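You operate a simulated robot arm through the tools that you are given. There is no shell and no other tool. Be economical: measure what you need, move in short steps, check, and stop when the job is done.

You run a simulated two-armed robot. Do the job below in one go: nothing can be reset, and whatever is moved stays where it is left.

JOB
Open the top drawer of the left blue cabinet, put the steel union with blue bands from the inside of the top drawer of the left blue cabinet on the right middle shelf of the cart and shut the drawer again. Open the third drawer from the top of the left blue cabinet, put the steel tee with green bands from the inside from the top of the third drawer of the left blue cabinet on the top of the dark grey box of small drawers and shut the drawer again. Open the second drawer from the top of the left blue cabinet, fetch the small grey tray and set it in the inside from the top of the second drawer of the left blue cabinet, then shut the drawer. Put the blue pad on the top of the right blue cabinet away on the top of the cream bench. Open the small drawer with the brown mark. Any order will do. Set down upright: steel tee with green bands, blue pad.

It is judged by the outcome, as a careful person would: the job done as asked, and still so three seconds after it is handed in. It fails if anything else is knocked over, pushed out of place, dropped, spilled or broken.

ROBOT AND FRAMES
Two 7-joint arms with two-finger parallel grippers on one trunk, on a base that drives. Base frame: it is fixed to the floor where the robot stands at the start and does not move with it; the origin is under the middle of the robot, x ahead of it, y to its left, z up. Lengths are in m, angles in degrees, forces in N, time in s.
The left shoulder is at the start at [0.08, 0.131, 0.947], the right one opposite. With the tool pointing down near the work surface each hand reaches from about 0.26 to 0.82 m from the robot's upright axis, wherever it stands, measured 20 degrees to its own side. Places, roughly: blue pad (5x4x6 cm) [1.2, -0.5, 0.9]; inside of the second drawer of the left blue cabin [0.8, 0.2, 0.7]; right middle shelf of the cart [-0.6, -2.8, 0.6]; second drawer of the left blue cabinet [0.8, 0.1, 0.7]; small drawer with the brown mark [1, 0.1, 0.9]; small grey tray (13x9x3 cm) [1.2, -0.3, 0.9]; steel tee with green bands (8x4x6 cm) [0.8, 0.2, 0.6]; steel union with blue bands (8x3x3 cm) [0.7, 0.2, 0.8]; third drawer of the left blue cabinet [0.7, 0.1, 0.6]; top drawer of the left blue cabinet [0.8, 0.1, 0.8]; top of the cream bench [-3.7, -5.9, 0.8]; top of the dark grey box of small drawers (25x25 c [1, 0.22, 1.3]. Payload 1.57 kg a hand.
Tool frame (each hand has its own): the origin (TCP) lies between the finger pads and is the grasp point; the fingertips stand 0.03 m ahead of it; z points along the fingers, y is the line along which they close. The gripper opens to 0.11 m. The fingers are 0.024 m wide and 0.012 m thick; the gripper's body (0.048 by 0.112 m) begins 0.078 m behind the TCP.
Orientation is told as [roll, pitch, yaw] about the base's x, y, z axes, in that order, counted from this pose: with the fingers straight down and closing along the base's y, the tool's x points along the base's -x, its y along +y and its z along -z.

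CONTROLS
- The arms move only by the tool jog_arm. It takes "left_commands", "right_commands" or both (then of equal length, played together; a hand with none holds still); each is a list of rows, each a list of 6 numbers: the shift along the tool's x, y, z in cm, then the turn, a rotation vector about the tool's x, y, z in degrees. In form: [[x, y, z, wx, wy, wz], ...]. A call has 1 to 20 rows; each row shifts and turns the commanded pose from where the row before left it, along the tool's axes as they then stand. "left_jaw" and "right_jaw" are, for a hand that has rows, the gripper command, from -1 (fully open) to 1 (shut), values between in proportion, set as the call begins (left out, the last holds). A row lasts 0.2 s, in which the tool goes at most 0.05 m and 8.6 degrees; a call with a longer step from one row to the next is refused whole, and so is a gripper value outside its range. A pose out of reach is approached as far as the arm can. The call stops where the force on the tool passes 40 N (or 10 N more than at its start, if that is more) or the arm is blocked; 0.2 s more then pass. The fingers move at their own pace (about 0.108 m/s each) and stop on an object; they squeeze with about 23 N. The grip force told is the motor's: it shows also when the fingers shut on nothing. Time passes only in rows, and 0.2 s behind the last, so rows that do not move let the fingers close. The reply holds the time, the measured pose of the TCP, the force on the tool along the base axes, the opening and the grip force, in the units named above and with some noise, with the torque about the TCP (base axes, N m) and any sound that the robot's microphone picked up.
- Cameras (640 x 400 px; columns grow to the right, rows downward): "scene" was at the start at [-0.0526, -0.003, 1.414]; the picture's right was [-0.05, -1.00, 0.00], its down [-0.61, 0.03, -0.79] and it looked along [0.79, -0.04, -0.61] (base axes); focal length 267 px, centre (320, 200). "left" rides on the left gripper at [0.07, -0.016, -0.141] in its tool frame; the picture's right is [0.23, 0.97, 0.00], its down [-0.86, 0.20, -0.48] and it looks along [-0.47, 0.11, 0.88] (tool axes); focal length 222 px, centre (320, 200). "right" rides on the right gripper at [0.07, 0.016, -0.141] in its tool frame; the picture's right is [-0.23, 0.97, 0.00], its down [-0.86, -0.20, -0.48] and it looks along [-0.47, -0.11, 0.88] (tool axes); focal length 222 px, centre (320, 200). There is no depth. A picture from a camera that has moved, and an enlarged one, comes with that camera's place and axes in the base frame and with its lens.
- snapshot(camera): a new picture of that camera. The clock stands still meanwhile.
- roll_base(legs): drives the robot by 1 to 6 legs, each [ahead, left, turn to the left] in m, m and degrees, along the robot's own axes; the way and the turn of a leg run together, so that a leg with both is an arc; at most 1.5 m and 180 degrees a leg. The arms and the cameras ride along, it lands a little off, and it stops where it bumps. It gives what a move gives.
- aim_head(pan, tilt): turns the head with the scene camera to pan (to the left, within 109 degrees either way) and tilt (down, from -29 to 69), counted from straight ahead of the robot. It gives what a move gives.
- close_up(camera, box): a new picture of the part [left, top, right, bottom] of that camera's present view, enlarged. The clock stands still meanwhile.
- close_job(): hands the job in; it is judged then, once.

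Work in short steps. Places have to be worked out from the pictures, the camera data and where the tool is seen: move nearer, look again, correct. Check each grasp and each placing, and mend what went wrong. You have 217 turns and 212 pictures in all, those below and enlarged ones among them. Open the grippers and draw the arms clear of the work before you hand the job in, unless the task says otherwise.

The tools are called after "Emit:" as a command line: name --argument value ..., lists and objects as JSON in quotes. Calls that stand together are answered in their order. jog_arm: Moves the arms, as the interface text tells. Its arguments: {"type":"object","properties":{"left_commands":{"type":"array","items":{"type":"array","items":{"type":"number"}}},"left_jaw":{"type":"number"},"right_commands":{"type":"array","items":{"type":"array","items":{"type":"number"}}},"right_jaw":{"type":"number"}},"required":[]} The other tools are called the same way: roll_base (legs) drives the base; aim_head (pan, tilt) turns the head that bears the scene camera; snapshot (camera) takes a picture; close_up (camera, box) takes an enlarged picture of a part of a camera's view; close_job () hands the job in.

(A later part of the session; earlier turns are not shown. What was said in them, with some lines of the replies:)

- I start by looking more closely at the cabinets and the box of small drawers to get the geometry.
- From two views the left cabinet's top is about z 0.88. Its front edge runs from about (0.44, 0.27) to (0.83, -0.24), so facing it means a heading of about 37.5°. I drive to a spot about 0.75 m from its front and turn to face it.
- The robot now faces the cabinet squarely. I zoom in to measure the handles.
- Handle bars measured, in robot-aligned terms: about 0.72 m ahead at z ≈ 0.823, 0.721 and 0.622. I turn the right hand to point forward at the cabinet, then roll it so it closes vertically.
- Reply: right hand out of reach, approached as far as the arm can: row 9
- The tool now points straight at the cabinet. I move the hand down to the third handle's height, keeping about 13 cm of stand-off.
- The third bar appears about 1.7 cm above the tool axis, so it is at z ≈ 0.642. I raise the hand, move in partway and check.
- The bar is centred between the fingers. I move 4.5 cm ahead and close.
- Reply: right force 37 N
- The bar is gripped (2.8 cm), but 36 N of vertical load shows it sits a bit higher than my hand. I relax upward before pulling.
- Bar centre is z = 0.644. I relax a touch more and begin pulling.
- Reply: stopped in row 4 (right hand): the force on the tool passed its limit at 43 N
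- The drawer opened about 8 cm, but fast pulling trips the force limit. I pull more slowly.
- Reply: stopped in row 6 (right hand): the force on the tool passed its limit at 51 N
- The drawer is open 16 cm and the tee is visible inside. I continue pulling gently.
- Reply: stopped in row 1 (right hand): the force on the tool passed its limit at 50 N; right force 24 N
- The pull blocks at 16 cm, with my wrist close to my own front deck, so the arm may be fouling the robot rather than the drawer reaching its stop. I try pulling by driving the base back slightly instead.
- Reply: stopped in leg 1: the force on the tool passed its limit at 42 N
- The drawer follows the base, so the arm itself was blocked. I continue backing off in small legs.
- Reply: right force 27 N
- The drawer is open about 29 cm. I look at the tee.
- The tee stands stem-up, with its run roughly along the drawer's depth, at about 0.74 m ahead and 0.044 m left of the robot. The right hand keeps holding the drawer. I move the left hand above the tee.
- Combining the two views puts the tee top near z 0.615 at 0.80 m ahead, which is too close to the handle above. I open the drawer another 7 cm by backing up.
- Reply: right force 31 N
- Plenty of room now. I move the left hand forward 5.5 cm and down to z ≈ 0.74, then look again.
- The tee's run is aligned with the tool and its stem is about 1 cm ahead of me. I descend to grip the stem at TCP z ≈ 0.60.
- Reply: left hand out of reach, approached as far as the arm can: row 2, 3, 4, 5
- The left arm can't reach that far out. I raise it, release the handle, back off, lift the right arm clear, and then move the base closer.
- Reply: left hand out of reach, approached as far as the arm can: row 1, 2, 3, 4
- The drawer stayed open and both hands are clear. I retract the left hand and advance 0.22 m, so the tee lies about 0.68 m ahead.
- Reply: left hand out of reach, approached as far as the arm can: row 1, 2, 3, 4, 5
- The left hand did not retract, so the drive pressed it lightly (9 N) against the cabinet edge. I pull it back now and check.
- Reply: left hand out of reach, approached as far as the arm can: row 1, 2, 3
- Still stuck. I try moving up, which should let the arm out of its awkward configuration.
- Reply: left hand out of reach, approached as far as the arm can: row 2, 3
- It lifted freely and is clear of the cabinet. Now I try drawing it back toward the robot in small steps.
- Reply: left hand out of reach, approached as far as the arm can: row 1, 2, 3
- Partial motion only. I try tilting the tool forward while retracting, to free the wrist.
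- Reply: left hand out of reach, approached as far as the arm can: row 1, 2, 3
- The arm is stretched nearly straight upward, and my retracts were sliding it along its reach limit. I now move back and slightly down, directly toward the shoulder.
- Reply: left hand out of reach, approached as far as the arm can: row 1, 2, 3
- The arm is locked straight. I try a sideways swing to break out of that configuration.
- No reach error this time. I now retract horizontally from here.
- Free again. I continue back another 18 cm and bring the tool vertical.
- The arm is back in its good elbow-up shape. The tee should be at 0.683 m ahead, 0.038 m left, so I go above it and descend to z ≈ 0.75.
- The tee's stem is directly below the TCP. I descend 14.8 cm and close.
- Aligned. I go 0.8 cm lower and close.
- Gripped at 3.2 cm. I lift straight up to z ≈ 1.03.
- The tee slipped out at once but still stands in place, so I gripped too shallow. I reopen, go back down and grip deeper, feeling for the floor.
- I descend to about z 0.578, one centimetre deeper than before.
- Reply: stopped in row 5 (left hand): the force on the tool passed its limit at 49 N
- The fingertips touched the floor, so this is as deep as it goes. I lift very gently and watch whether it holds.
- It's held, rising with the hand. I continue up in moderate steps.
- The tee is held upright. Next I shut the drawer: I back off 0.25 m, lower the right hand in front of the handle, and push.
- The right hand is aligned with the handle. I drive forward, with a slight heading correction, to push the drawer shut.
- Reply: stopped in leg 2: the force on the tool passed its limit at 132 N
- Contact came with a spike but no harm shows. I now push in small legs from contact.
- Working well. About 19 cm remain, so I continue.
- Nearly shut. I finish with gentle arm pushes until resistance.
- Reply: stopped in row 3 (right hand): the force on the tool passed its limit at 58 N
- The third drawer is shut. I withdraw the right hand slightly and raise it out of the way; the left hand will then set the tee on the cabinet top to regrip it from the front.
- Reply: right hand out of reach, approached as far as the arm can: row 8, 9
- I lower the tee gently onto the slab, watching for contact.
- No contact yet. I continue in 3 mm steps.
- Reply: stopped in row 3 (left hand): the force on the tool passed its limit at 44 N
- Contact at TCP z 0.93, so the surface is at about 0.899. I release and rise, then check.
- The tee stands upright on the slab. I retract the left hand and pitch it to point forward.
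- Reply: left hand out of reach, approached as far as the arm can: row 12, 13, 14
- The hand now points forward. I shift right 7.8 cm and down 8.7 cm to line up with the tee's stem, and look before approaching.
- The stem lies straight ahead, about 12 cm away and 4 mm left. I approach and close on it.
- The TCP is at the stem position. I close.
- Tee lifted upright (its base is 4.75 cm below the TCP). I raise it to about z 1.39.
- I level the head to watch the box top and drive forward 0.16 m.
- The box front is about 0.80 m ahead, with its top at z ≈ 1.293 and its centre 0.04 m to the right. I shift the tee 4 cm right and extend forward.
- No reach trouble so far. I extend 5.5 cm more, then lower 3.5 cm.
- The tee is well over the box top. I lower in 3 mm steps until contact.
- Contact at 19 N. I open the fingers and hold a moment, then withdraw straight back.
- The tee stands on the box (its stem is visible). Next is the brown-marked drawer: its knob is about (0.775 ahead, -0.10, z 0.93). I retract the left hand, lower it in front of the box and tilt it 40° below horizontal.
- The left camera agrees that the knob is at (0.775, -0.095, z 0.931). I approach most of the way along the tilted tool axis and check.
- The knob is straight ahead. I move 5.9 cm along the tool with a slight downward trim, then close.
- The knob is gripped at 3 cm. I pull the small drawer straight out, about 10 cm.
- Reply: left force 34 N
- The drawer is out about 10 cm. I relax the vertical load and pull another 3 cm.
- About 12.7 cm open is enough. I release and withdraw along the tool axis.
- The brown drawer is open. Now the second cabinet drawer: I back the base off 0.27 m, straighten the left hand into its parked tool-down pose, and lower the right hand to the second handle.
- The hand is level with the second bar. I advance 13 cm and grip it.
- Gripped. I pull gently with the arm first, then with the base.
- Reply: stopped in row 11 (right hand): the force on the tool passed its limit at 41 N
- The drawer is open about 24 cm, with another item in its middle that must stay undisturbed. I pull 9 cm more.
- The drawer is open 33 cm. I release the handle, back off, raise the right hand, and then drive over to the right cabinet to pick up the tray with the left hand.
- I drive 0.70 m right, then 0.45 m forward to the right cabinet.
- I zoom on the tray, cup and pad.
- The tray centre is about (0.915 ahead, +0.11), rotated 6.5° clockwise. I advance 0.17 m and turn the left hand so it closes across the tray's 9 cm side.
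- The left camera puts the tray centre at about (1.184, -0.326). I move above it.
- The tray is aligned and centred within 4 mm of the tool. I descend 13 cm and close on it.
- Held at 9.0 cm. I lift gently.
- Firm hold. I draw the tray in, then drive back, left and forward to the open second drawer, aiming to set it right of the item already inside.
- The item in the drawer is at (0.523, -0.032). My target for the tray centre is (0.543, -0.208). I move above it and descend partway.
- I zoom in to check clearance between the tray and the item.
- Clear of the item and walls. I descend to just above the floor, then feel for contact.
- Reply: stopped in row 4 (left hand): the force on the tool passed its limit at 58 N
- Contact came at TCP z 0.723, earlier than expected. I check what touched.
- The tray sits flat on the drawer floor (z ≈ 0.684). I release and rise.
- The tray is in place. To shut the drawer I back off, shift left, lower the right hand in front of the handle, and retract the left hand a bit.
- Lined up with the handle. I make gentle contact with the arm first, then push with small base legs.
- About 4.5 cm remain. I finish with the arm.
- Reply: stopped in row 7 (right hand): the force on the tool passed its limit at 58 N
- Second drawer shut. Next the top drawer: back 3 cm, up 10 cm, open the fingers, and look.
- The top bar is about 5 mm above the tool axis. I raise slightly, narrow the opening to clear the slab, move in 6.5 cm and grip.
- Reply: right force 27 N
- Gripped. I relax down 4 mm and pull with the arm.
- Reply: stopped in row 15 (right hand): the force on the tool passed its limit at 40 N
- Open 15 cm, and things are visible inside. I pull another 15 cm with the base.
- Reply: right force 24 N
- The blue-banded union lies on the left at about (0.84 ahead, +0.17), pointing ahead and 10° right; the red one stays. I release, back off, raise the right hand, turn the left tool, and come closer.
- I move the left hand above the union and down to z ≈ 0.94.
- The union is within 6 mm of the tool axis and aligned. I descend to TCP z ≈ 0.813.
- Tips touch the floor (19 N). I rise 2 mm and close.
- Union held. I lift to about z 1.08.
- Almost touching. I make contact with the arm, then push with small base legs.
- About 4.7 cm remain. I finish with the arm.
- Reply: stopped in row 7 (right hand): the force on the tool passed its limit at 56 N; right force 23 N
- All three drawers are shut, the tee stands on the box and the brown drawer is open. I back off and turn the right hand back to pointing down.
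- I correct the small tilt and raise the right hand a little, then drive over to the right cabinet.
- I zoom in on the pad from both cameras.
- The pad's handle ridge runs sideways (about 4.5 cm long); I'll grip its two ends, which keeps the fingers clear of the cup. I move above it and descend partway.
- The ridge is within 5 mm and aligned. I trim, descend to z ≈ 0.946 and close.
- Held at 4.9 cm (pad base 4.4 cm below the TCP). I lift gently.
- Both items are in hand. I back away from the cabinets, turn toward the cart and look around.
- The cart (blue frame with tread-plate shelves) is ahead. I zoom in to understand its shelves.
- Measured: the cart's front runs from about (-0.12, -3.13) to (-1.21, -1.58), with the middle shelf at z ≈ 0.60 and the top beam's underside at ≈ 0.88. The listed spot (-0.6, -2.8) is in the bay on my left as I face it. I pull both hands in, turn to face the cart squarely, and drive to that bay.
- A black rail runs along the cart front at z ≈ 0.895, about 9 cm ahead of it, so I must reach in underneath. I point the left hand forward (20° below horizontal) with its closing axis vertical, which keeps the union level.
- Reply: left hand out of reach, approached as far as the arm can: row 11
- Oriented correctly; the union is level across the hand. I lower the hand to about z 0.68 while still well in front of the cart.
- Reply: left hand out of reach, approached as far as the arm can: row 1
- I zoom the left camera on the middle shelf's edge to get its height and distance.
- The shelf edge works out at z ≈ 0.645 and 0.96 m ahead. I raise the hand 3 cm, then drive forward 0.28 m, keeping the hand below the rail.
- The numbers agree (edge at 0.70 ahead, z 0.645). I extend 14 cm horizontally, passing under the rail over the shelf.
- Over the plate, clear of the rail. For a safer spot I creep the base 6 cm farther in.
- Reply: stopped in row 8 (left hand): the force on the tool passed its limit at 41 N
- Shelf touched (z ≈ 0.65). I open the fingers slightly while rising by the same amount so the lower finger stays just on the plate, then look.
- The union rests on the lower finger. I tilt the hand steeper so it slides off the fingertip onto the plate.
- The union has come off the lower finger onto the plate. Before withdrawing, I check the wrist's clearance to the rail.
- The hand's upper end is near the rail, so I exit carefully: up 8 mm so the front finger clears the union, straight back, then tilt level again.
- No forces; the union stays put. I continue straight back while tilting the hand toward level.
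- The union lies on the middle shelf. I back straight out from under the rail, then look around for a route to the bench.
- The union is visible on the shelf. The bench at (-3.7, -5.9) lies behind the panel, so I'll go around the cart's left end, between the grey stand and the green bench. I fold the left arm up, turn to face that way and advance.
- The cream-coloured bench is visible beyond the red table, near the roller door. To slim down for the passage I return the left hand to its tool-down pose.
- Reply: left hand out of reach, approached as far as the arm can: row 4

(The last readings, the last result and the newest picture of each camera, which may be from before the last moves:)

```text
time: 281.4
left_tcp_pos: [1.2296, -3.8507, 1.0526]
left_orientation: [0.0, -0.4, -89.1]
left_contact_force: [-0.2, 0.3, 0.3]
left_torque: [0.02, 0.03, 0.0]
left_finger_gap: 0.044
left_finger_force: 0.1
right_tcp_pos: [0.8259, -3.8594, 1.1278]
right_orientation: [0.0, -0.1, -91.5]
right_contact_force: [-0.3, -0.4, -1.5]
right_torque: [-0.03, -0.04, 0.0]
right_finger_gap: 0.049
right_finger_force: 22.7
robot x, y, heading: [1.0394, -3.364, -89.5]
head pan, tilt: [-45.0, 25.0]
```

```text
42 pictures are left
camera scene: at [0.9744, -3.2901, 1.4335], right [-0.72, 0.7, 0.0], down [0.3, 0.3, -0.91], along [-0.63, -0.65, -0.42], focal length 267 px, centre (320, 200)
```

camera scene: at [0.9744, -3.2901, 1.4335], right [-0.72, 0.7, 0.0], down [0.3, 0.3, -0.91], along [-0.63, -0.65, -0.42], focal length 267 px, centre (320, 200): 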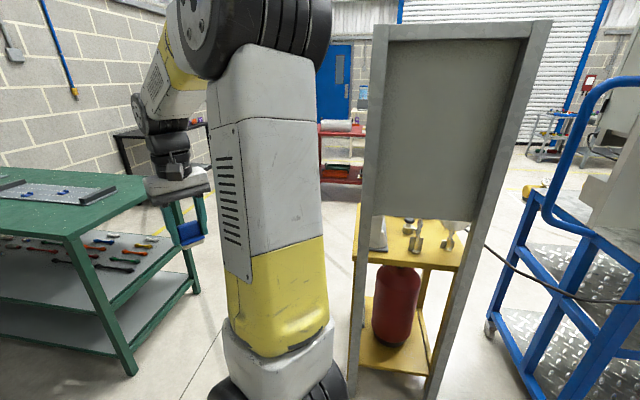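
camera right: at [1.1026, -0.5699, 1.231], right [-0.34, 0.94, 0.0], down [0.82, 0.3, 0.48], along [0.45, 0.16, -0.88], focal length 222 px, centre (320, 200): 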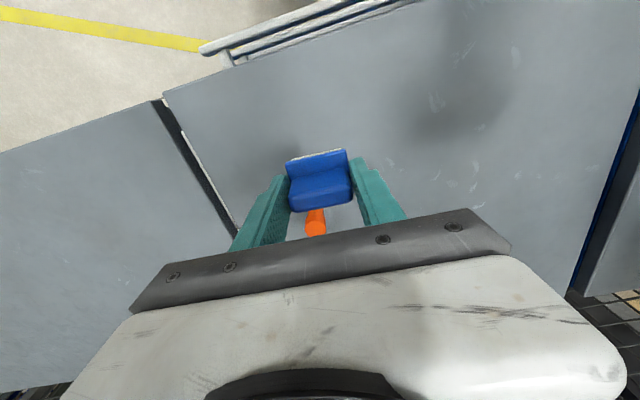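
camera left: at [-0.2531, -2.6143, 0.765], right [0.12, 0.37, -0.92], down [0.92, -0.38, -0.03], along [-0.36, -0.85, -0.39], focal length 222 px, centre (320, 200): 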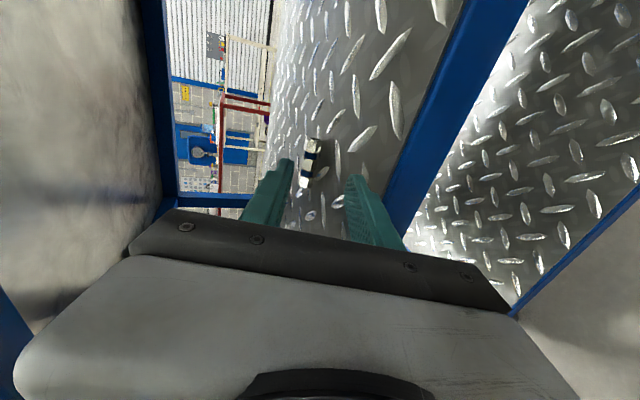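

The passage between the stand's leg (0.29, -3.76) and the green bench corner (0.94, -4.73) is about 1.17 m wide. I line up with its centre line at heading -140° and drive through.

Emit:
roll_base --legs '[[0.426, 0.11, 0], [0, 0, -50.5]]'

Emit:
aim_head --pan 0 --tilt 25

Emit:
snapshot --camera "scene"

```text
time: 286.4
left_tcp_pos: [0.8911, -4.2422, 1.0527]
left_orientation: [0.0, -0.4, -140.6]
left_contact_force: [0.0, 0.0, -0.9]
left_torque: [0.0, -0.01, 0.02]
left_finger_gap: 0.0439
left_finger_force: 0.1
right_tcp_pos: [0.6321, -3.9289, 1.1288]
right_orientation: [-0.1, -0.2, -143.1]
right_contact_force: [-0.3, -0.4, -1.8]
right_torque: [0.01, -0.03, 0.01]
right_finger_gap: 0.049
right_finger_force: 23.6
robot x, y, heading: [1.1552, -3.7857, -140.9]
head pan, tilt: [-45.0, 25.0]
```

```text
time: 287.5
left_tcp_pos: [0.89, -4.2417, 1.0532]
left_orientation: [0.0, -0.4, -140.6]
left_contact_force: [-0.2, 0.5, 0.0]
left_torque: [0.0, 0.02, 0.02]
left_finger_gap: 0.0442
left_finger_force: 0.0
right_tcp_pos: [0.6321, -3.9291, 1.1299]
right_orientation: [-0.2, -0.2, -143.1]
right_contact_force: [0.2, -1.0, 0.0]
right_torque: [0.02, 0.02, 0.02]
right_finger_gap: 0.049
right_finger_force: 22.9
robot x, y, heading: [1.1494, -3.7882, -140.8]
head pan, tilt: [0.0, 25.0]
```

```text
41 pictures are left
camera scene: at [1.1904, -3.7585, 1.4335], right [-0.63, 0.78, 0.0], down [0.33, 0.27, -0.91], along [-0.7, -0.57, -0.42], focal length 267 px, centre (320, 200)
```

scene: 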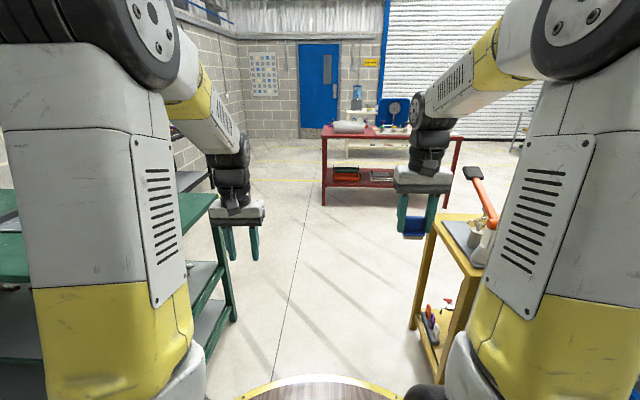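

Centred in the passage (0.57 m each side). I drive ahead 1.4 m.

Emit:
roll_base --legs '[[0.7, 0, 0], [0.7, 0, 0]]'

Emit:
aim_head --pan -25 --tilt 20

Emit:
snapshot --camera "scene"

```text
time: 294.8
left_tcp_pos: [-0.2066, -5.1216, 1.0526]
left_orientation: [0.0, -0.4, -141.0]
left_contact_force: [0.1, 0.3, 0.0]
left_torque: [-0.03, -0.03, -0.02]
left_finger_gap: 0.0441
left_finger_force: 0.0
right_tcp_pos: [-0.4624, -4.8109, 1.1289]
right_orientation: [-0.2, -0.2, -143.5]
right_contact_force: [-1.0, 1.1, -0.4]
right_torque: [0.02, 0.04, 0.01]
right_finger_gap: 0.049
right_finger_force: 23.4
robot x, y, heading: [0.0613, -4.6723, -141.6]
head pan, tilt: [0.0, 25.0]
```

```text
time: 295.7
left_tcp_pos: [-0.2059, -5.1235, 1.054]
left_orientation: [0.0, -0.3, -141.0]
left_contact_force: [0.3, 0.9, 0.0]
left_torque: [0.01, 0.01, 0.03]
left_finger_gap: 0.0438
left_finger_force: 0.1
right_tcp_pos: [-0.4622, -4.8095, 1.1287]
right_orientation: [-0.1, -0.2, -143.5]
right_contact_force: [0.7, -0.1, 0.1]
right_torque: [-0.04, 0.02, -0.01]
right_finger_gap: 0.049
right_finger_force: 23.5
robot x, y, heading: [0.0582, -4.674, -141.7]
head pan, tilt: [-25.0, 20.0]
```

```text
40 pictures are left
camera scene: at [0.0782, -4.6063, 1.4416], right [-0.24, 0.97, 0.0], down [0.33, 0.08, -0.94], along [-0.91, -0.22, -0.34], focal length 267 px, centre (320, 200)
```

scene: 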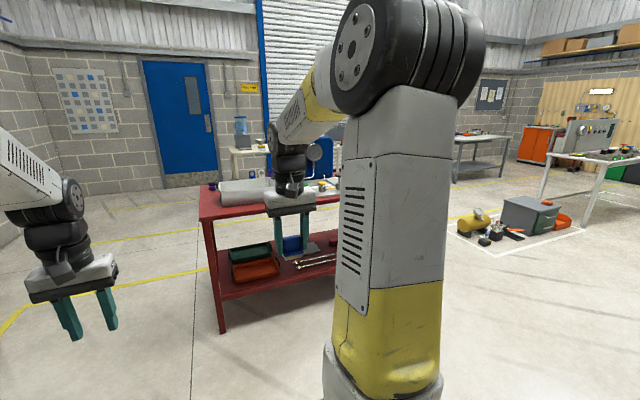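

The bench sits behind the red table. I go around the red table's left end through the 1.4 m gap to the black table, heading -115°, and look again.

Emit:
roll_base --legs '[[0, 0, 26.7], [0.75, 0, 0]]'

Emit:
aim_head --pan 0 --tilt 22

Emit:
snapshot --camera "scene"

```text
time: 301.1
left_tcp_pos: [-0.3045, -5.8655, 1.0534]
left_orientation: [0.0, -0.4, -115.4]
left_contact_force: [-0.2, -0.2, -0.2]
left_torque: [-0.01, 0.0, -0.01]
left_finger_gap: 0.0438
left_finger_force: 0.0
right_tcp_pos: [-0.6704, -5.6938, 1.1294]
right_orientation: [-0.1, -0.3, -117.9]
right_contact_force: [0.0, 0.3, -0.6]
right_torque: [0.0, 0.03, 0.0]
right_finger_gap: 0.0492
right_finger_force: 23.3
robot x, y, heading: [-0.2572, -5.3452, -115.7]
head pan, tilt: [-25.0, 20.0]
```

```text
time: 301.9
left_tcp_pos: [-0.3037, -5.865, 1.0527]
left_orientation: [0.0, -0.5, -115.4]
left_contact_force: [0.5, -0.5, 0.1]
left_torque: [0.02, -0.03, 0.01]
left_finger_gap: 0.0441
left_finger_force: 0.0
right_tcp_pos: [-0.6709, -5.694, 1.1301]
right_orientation: [-0.2, -0.2, -117.8]
right_contact_force: [0.5, -0.4, -0.4]
right_torque: [0.02, 0.01, -0.04]
right_finger_gap: 0.0489
right_finger_force: 22.9
robot x, y, heading: [-0.2578, -5.3468, -115.4]
head pan, tilt: [0.0, 22.0]
```

```text
39 pictures are left
camera scene: at [-0.2381, -5.302, 1.4383], right [-0.9, 0.43, 0.0], down [0.16, 0.34, -0.93], along [-0.4, -0.84, -0.37], focal length 267 px, centre (320, 200)
```

scene: 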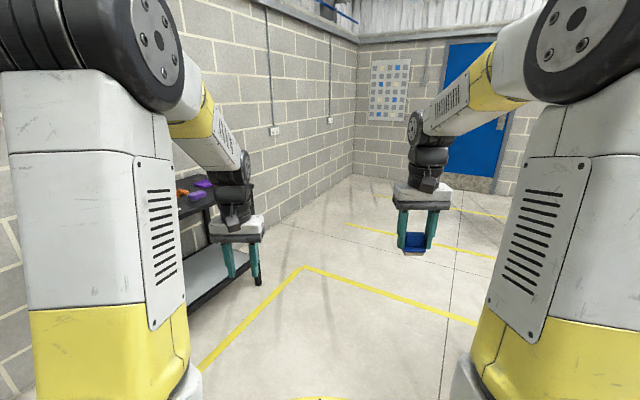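

Ahead is clear. I continue past the black and red tables, then turn right toward the bench.

Emit:
roll_base --legs '[[0.75, -0.15, 0], [0.75, 0, 0], [0, 0, -70]]'

Emit:
snapshot --camera "scene"

```text
time: 312.8
left_tcp_pos: [-1.5697, -6.7369, 1.052]
left_orientation: [0.1, -0.4, 173.2]
left_contact_force: [0.6, 0.4, 0.5]
left_torque: [-0.03, 0.01, 0.0]
left_finger_gap: 0.044
left_finger_force: 0.1
right_tcp_pos: [-1.5217, -6.3363, 1.1281]
right_orientation: [-0.2, -0.2, 170.6]
right_contact_force: [0.0, 0.7, 0.1]
right_torque: [0.03, -0.01, 0.02]
right_finger_gap: 0.049
right_finger_force: 22.7
robot x, y, heading: [-1.0652, -6.6161, 172.8]
head pan, tilt: [0.0, 22.0]
```

```text
38 pictures are left
camera scene: at [-1.0147, -6.62, 1.4383], right [0.13, 0.99, 0.0], down [0.37, -0.05, -0.93], along [-0.92, 0.12, -0.37], focal length 267 px, centre (320, 200)
```

scene: 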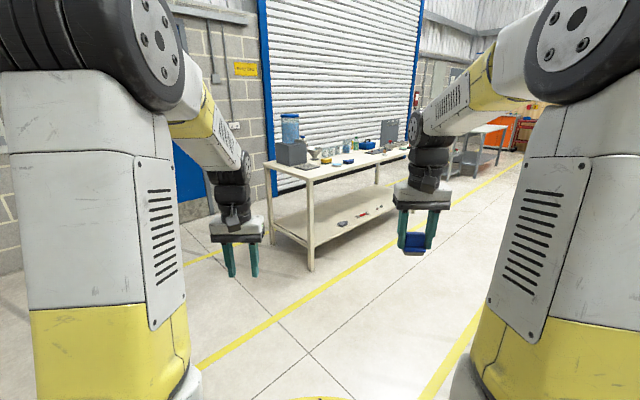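

The cream bench is straight ahead. I zoom to see free space and its orientation.

Emit:
close_up --camera "scene" --box '[250, 100, 430, 280]'

```text
2.22 times, centred on (340, 190) of scene
camera zoom: at [-1.0147, -6.62, 1.4383], right [0.13, 0.99, 0.0], down [0.37, -0.05, -0.93], along [-0.92, 0.12, -0.37], focal length 594 px, centre (276, 222)
```

zoom: 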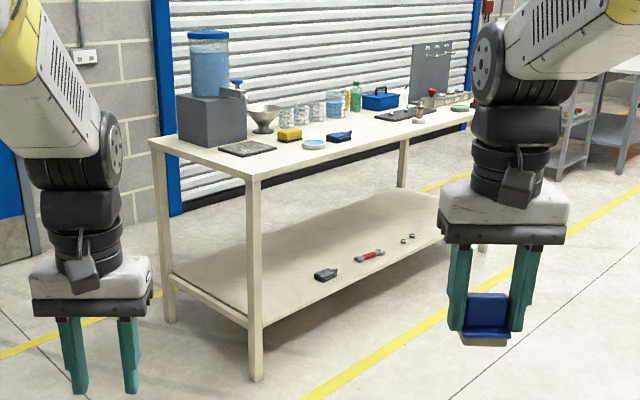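

Bench: near corner 1.87 m ahead, top z ≈ 0.82. A free patch lies on its front strip around (-3.62, -5.82). I turn to face its long side (+44°), move ahead 0.75 m, then slide right along it.

Emit:
roll_base --legs '[[0, 0, 44.4], [0.75, 0, 0], [0, -1.0, 0]]'

Emit:
aim_head --pan -10 --tilt 35

Emit:
snapshot --camera "scene"

```text
time: 323.6
left_tcp_pos: [-2.5318, -6.7313, 1.0537]
left_orientation: [-0.1, -0.4, -141.4]
left_contact_force: [0.1, 0.5, -0.5]
left_torque: [0.01, 0.0, 0.03]
left_finger_gap: 0.0442
left_finger_force: 0.1
right_tcp_pos: [-2.7861, -6.4166, 1.1298]
right_orientation: [0.0, -0.3, -143.9]
right_contact_force: [-0.2, -0.1, -0.8]
right_torque: [0.0, 0.05, -0.01]
right_finger_gap: 0.0491
right_finger_force: 23.1
robot x, y, heading: [-2.2605, -6.2801, -141.8]
head pan, tilt: [0.0, 22.0]
```

```text
time: 324.4
left_tcp_pos: [-2.5327, -6.7302, 1.0521]
left_orientation: [0.0, -0.4, -141.4]
left_contact_force: [-0.1, -0.1, -0.4]
left_torque: [0.04, -0.01, 0.0]
left_finger_gap: 0.0437
left_finger_force: 0.2
right_tcp_pos: [-2.7861, -6.4149, 1.1287]
right_orientation: [-0.2, -0.1, -143.9]
right_contact_force: [-0.9, -0.3, 0.6]
right_torque: [-0.02, -0.03, -0.01]
right_finger_gap: 0.0492
right_finger_force: 22.9
robot x, y, heading: [-2.2624, -6.2829, -141.9]
head pan, tilt: [-10.0, 35.0]
```

```text
36 pictures are left
camera scene: at [-2.2306, -6.2372, 1.4178], right [-0.47, 0.88, 0.0], down [0.5, 0.27, -0.82], along [-0.72, -0.39, -0.57], focal length 267 px, centre (320, 200)
```

scene: 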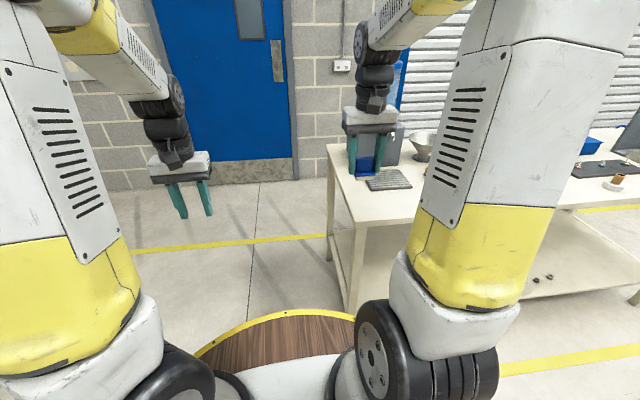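

I slide right another metre to line the right hand up with the free patch.

Emit:
roll_base --legs '[[0, -1.0, -0.9]]'

Emit:
snapshot --camera "scene"

Emit:
snapshot --camera "right"

```text
time: 329.6
left_tcp_pos: [-3.1557, -5.9312, 1.0536]
left_orientation: [0.0, -0.4, -142.3]
left_contact_force: [-0.4, -0.8, -0.6]
left_torque: [0.01, 0.02, -0.01]
left_finger_gap: 0.044
left_finger_force: 0.0
right_tcp_pos: [-3.4056, -5.6137, 1.1302]
right_orientation: [-0.1, 0.0, -144.8]
right_contact_force: [0.4, 0.5, -0.5]
right_torque: [0.02, 0.02, 0.0]
right_finger_gap: 0.0492
right_finger_force: 23.2
robot x, y, heading: [-2.882, -5.4851, -142.3]
head pan, tilt: [-10.0, 35.0]
```

```text
35 pictures are left
camera scene: at [-2.8477, -5.443, 1.4177], right [-0.46, 0.89, 0.0], down [0.51, 0.26, -0.82], along [-0.73, -0.38, -0.57], focal length 267 px, centre (320, 200)
```

scene: 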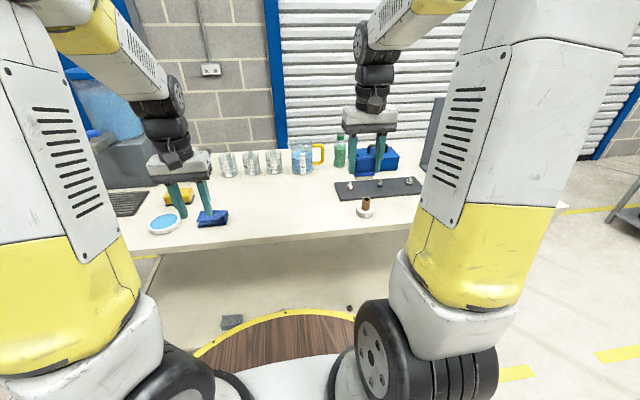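

```text
34 pictures are left
camera right: at [-3.3381, -5.588, 1.2704], right [0.38, -0.93, 0.0], down [-0.81, -0.33, 0.48], along [-0.45, -0.18, -0.88], focal length 222 px, centre (320, 200)
```

right: 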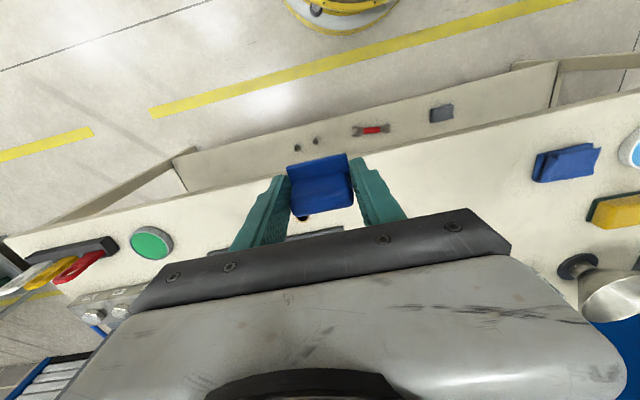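

The free patch is at about (-3.475, -5.915), 25 cm or more from the neighbouring items. I shift the base left 0.15 m, then bring the pad above it.

Emit:
roll_base --legs '[[0, 0.15, 0]]'

Emit:
jog_arm --right_commands '[[-4, 0.8, 0, 0, 0, 0], [-4, 0.8, 0, 0, 0, 0], [-4, 0.8, 0, 0, 0, 0], [-4, 0.8, 0, 0, 0, 0], [-4, 0.8, 0, 0, 0, 0], [-4, 0.8, 0, 0, 0, 0], [0, 0, 4, 0, 0, 0], [0, 0, 4, 0, 0, 0], [0, 0, 4, 0, 0, 0]]'

Emit:
snapshot --camera "scene"

Emit:
snapshot --camera "right"

```text
time: 331.0
left_tcp_pos: [-3.0646, -6.0523, 1.0535]
left_orientation: [0.1, -0.5, -142.2]
left_contact_force: [0.3, -0.5, -0.1]
left_torque: [0.01, 0.02, 0.04]
left_finger_gap: 0.0439
left_finger_force: 0.1
right_tcp_pos: [-3.3135, -5.7356, 1.1293]
right_orientation: [-0.1, -0.1, -144.7]
right_contact_force: [-0.1, -1.5, -0.2]
right_torque: [-0.05, -0.01, -0.02]
right_finger_gap: 0.049
right_finger_force: 22.3
robot x, y, heading: [-2.791, -5.608, -142.5]
head pan, tilt: [-10.0, 35.0]
```

```text
time: 333.0
left_tcp_pos: [-3.0645, -6.0529, 1.0531]
left_orientation: [0.0, -0.5, -142.1]
left_contact_force: [-0.6, 0.3, -0.8]
left_torque: [-0.01, 0.0, 0.01]
left_finger_gap: 0.0441
left_finger_force: 0.1
right_tcp_pos: [-3.4835, -5.9127, 1.0103]
right_orientation: [-0.1, -0.2, -144.7]
right_contact_force: [0.3, 0.4, -0.1]
right_torque: [-0.04, 0.02, -0.03]
right_finger_gap: 0.049
right_finger_force: 23.0
robot x, y, heading: [-2.7862, -5.6066, -142.5]
head pan, tilt: [-10.0, 35.0]
```

```text
33 pictures are left
camera scene: at [-2.7552, -5.5636, 1.4177], right [-0.46, 0.89, 0.0], down [0.51, 0.26, -0.82], along [-0.73, -0.38, -0.57], focal length 267 px, centre (320, 200)
```

scene: 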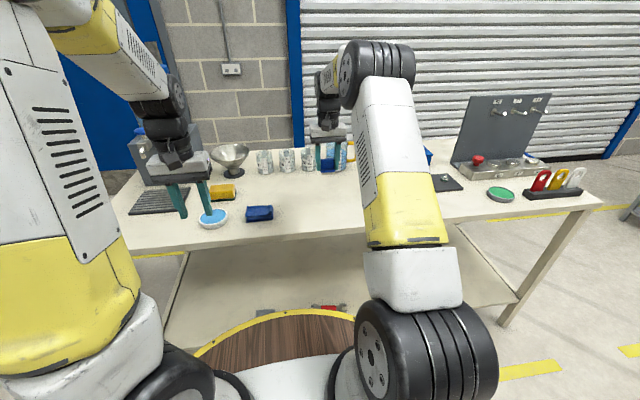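

```text
32 pictures are left
camera right: at [-3.4148, -5.8879, 1.1508], right [0.38, -0.93, 0.0], down [-0.81, -0.33, 0.48], along [-0.45, -0.18, -0.88], focal length 222 px, centre (320, 200)
```

right: 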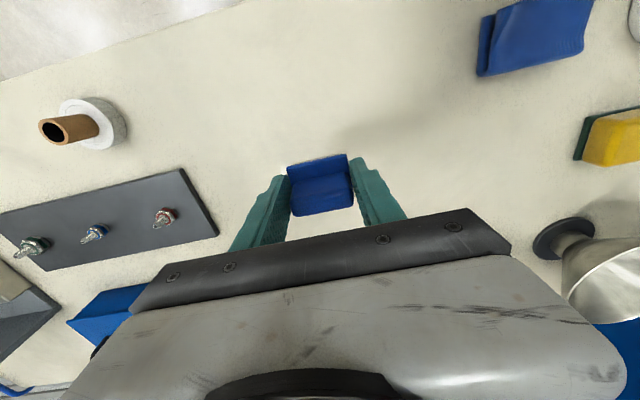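

Clear beneath. I descend to just above the bench, then feel for contact.

Emit:
jog_arm --right_commands '[[0, 0, 3, 0, 0, 0], [0, 0, 3, 0, 0, 0], [0, 0, 3, 0, 0, 0], [0, 0, 2, 0, 0, 0], [0, 0, 0.7, 0, 0, 0], [0, 0, 0.5, 0, 0, 0], [0, 0, 0.4, 0, 0, 0], [0, 0, 0.4, 0, 0, 0], [0, 0, 0.4, 0, 0, 0]]'

```text
time: 335.1
left_tcp_pos: [-3.063, -6.0534, 1.052]
left_orientation: [0.0, -0.6, -142.3]
left_contact_force: [-0.9, 0.1, -0.2]
left_torque: [0.0, -0.02, 0.0]
left_finger_gap: 0.0441
left_finger_force: 0.1
right_tcp_pos: [-3.4836, -5.9124, 0.8803]
right_orientation: [-0.1, -0.7, -144.8]
right_contact_force: [-1.1, 0.0, 4.4]
right_torque: [0.03, 0.0, 0.0]
right_finger_gap: 0.0492
right_finger_force: 23.3
robot x, y, heading: [-2.7849, -5.6098, -143.0]
head pan, tilt: [-10.0, 35.0]
stopped in row 9 (right hand): the force on the tool passed its limit at 42 N (the readings are from after the stop); the commanded pose is now the measured one
```

Contact. I release and rise straight up.

Emit:
jog_arm --right_commands '[[0, 0, 0, 0, 0, 0], [0, 0, 0, 0, 0, 0], [0, 0, -1, 0, 0, 0], [0, 0, -3, 0, 0, 0], [0, 0, -4, 0, 0, 0], [0, 0, -4, 0, 0, 0], [0, 0, -4, 0, 0, 0], [0, 0, -4, 0, 0, 0]]' --right_jaw -0.4

Emit:
snapshot --camera "right"

```text
time: 336.9
left_tcp_pos: [-3.0638, -6.0526, 1.0526]
left_orientation: [0.0, -0.4, -142.2]
left_contact_force: [0.2, -0.4, 0.6]
left_torque: [0.02, -0.03, 0.0]
left_finger_gap: 0.0438
left_finger_force: 0.0
right_tcp_pos: [-3.4806, -5.9125, 1.0796]
right_orientation: [-0.1, -0.4, -144.7]
right_contact_force: [-0.8, 0.3, 0.2]
right_torque: [-0.04, 0.02, 0.0]
right_finger_gap: 0.0768
right_finger_force: 0.0
robot x, y, heading: [-2.7902, -5.6083, -142.5]
head pan, tilt: [-10.0, 35.0]
```

```text
31 pictures are left
camera right: at [-3.4134, -5.8857, 1.2206], right [0.38, -0.93, 0.0], down [-0.81, -0.33, 0.49], along [-0.45, -0.18, -0.87], focal length 222 px, centre (320, 200)
```

right: 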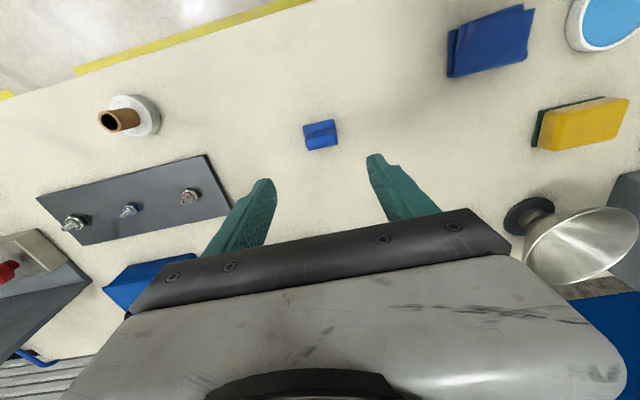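

The pad stands upright on the bench. I retract the right arm, open both grippers, back off and take a final look.

Emit:
jog_arm --right_commands '[[4, 0, 0, 0, 0, 0], [4, 0, 0, 0, 0, 0], [4, 0, 0, 0, 0, 0], [4, 0, 0, 0, 0, 0], [4, 0, 0, 0, 0, 0]]' --left_commands '[[0, 0, 0, 0, 0, 0], [0, 0, 0, 0, 0, 0], [0, 0, 0, 0, 0, 0], [0, 0, 0, 0, 0, 0], [0, 0, 0, 0, 0, 0]]' --left_jaw -1 --right_jaw -1

Emit:
roll_base --legs '[[-0.15, 0, 0]]'

Emit:
close_up --camera "scene" --box '[150, 100, 450, 290]'

```text
time: 338.1
left_tcp_pos: [-3.0647, -6.0521, 1.0531]
left_orientation: [0.0, -0.3, -142.1]
left_contact_force: [-0.9, 0.0, -1.0]
left_torque: [0.06, -0.03, 0.0]
left_finger_gap: 0.11
left_finger_force: 0.0
right_tcp_pos: [-3.318, -5.7955, 1.0776]
right_orientation: [-0.1, -0.5, -144.6]
right_contact_force: [-1.0, -0.3, -0.1]
right_torque: [-0.02, -0.05, 0.0]
right_finger_gap: 0.11
right_finger_force: 0.1
robot x, y, heading: [-2.7898, -5.6089, -142.7]
head pan, tilt: [-10.0, 35.0]
```

```text
time: 339.4
left_tcp_pos: [-2.9459, -5.9637, 1.0527]
left_orientation: [0.0, -0.4, -142.1]
left_contact_force: [0.7, 0.4, -0.2]
left_torque: [0.0, -0.03, 0.01]
left_finger_gap: 0.11
left_finger_force: 0.0
right_tcp_pos: [-3.2002, -5.7061, 1.0786]
right_orientation: [-0.2, -0.5, -144.7]
right_contact_force: [-0.7, -0.3, 0.5]
right_torque: [0.0, -0.03, -0.02]
right_finger_gap: 0.1101
right_finger_force: 0.1
robot x, y, heading: [-2.6687, -5.521, -142.5]
head pan, tilt: [-10.0, 35.0]
```

```text
2.11 times, centred on (300, 195) of scene
camera zoom: at [-2.6378, -5.4733, 1.4177], right [-0.46, 0.89, 0.0], down [0.51, 0.27, -0.82], along [-0.73, -0.38, -0.57], focal length 562 px, centre (362, 210)
```

zoom: 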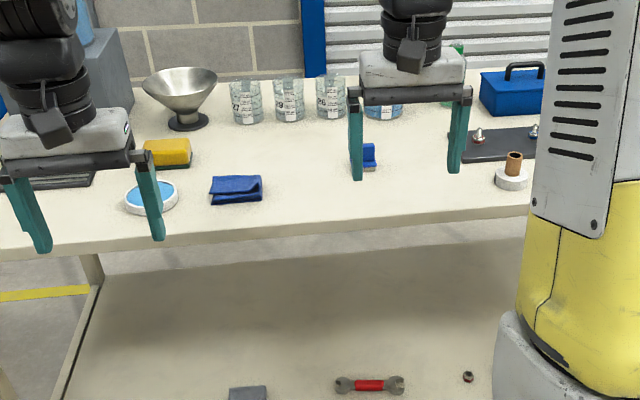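

The pad stands upright on the cream bench with its neighbours undisturbed, the arms are clear and both grippers are open. All the parts are done, so I hand the job in.

Emit:
close_job

```text
The job is handed in.
```

I did every part of the job and handed it in:
- **Union:** on the cart's middle shelf. I used the bay at your listed coordinates, which is on the left when facing the cart.
- **Tee:** upright on the box of small drawers.
- **Tray:** in the second drawer.
- **Pad:** upright on the cream bench.
- **Drawers:** the brown-marked drawer is open about 12.7 cm, and the three cabinet drawers are shut.
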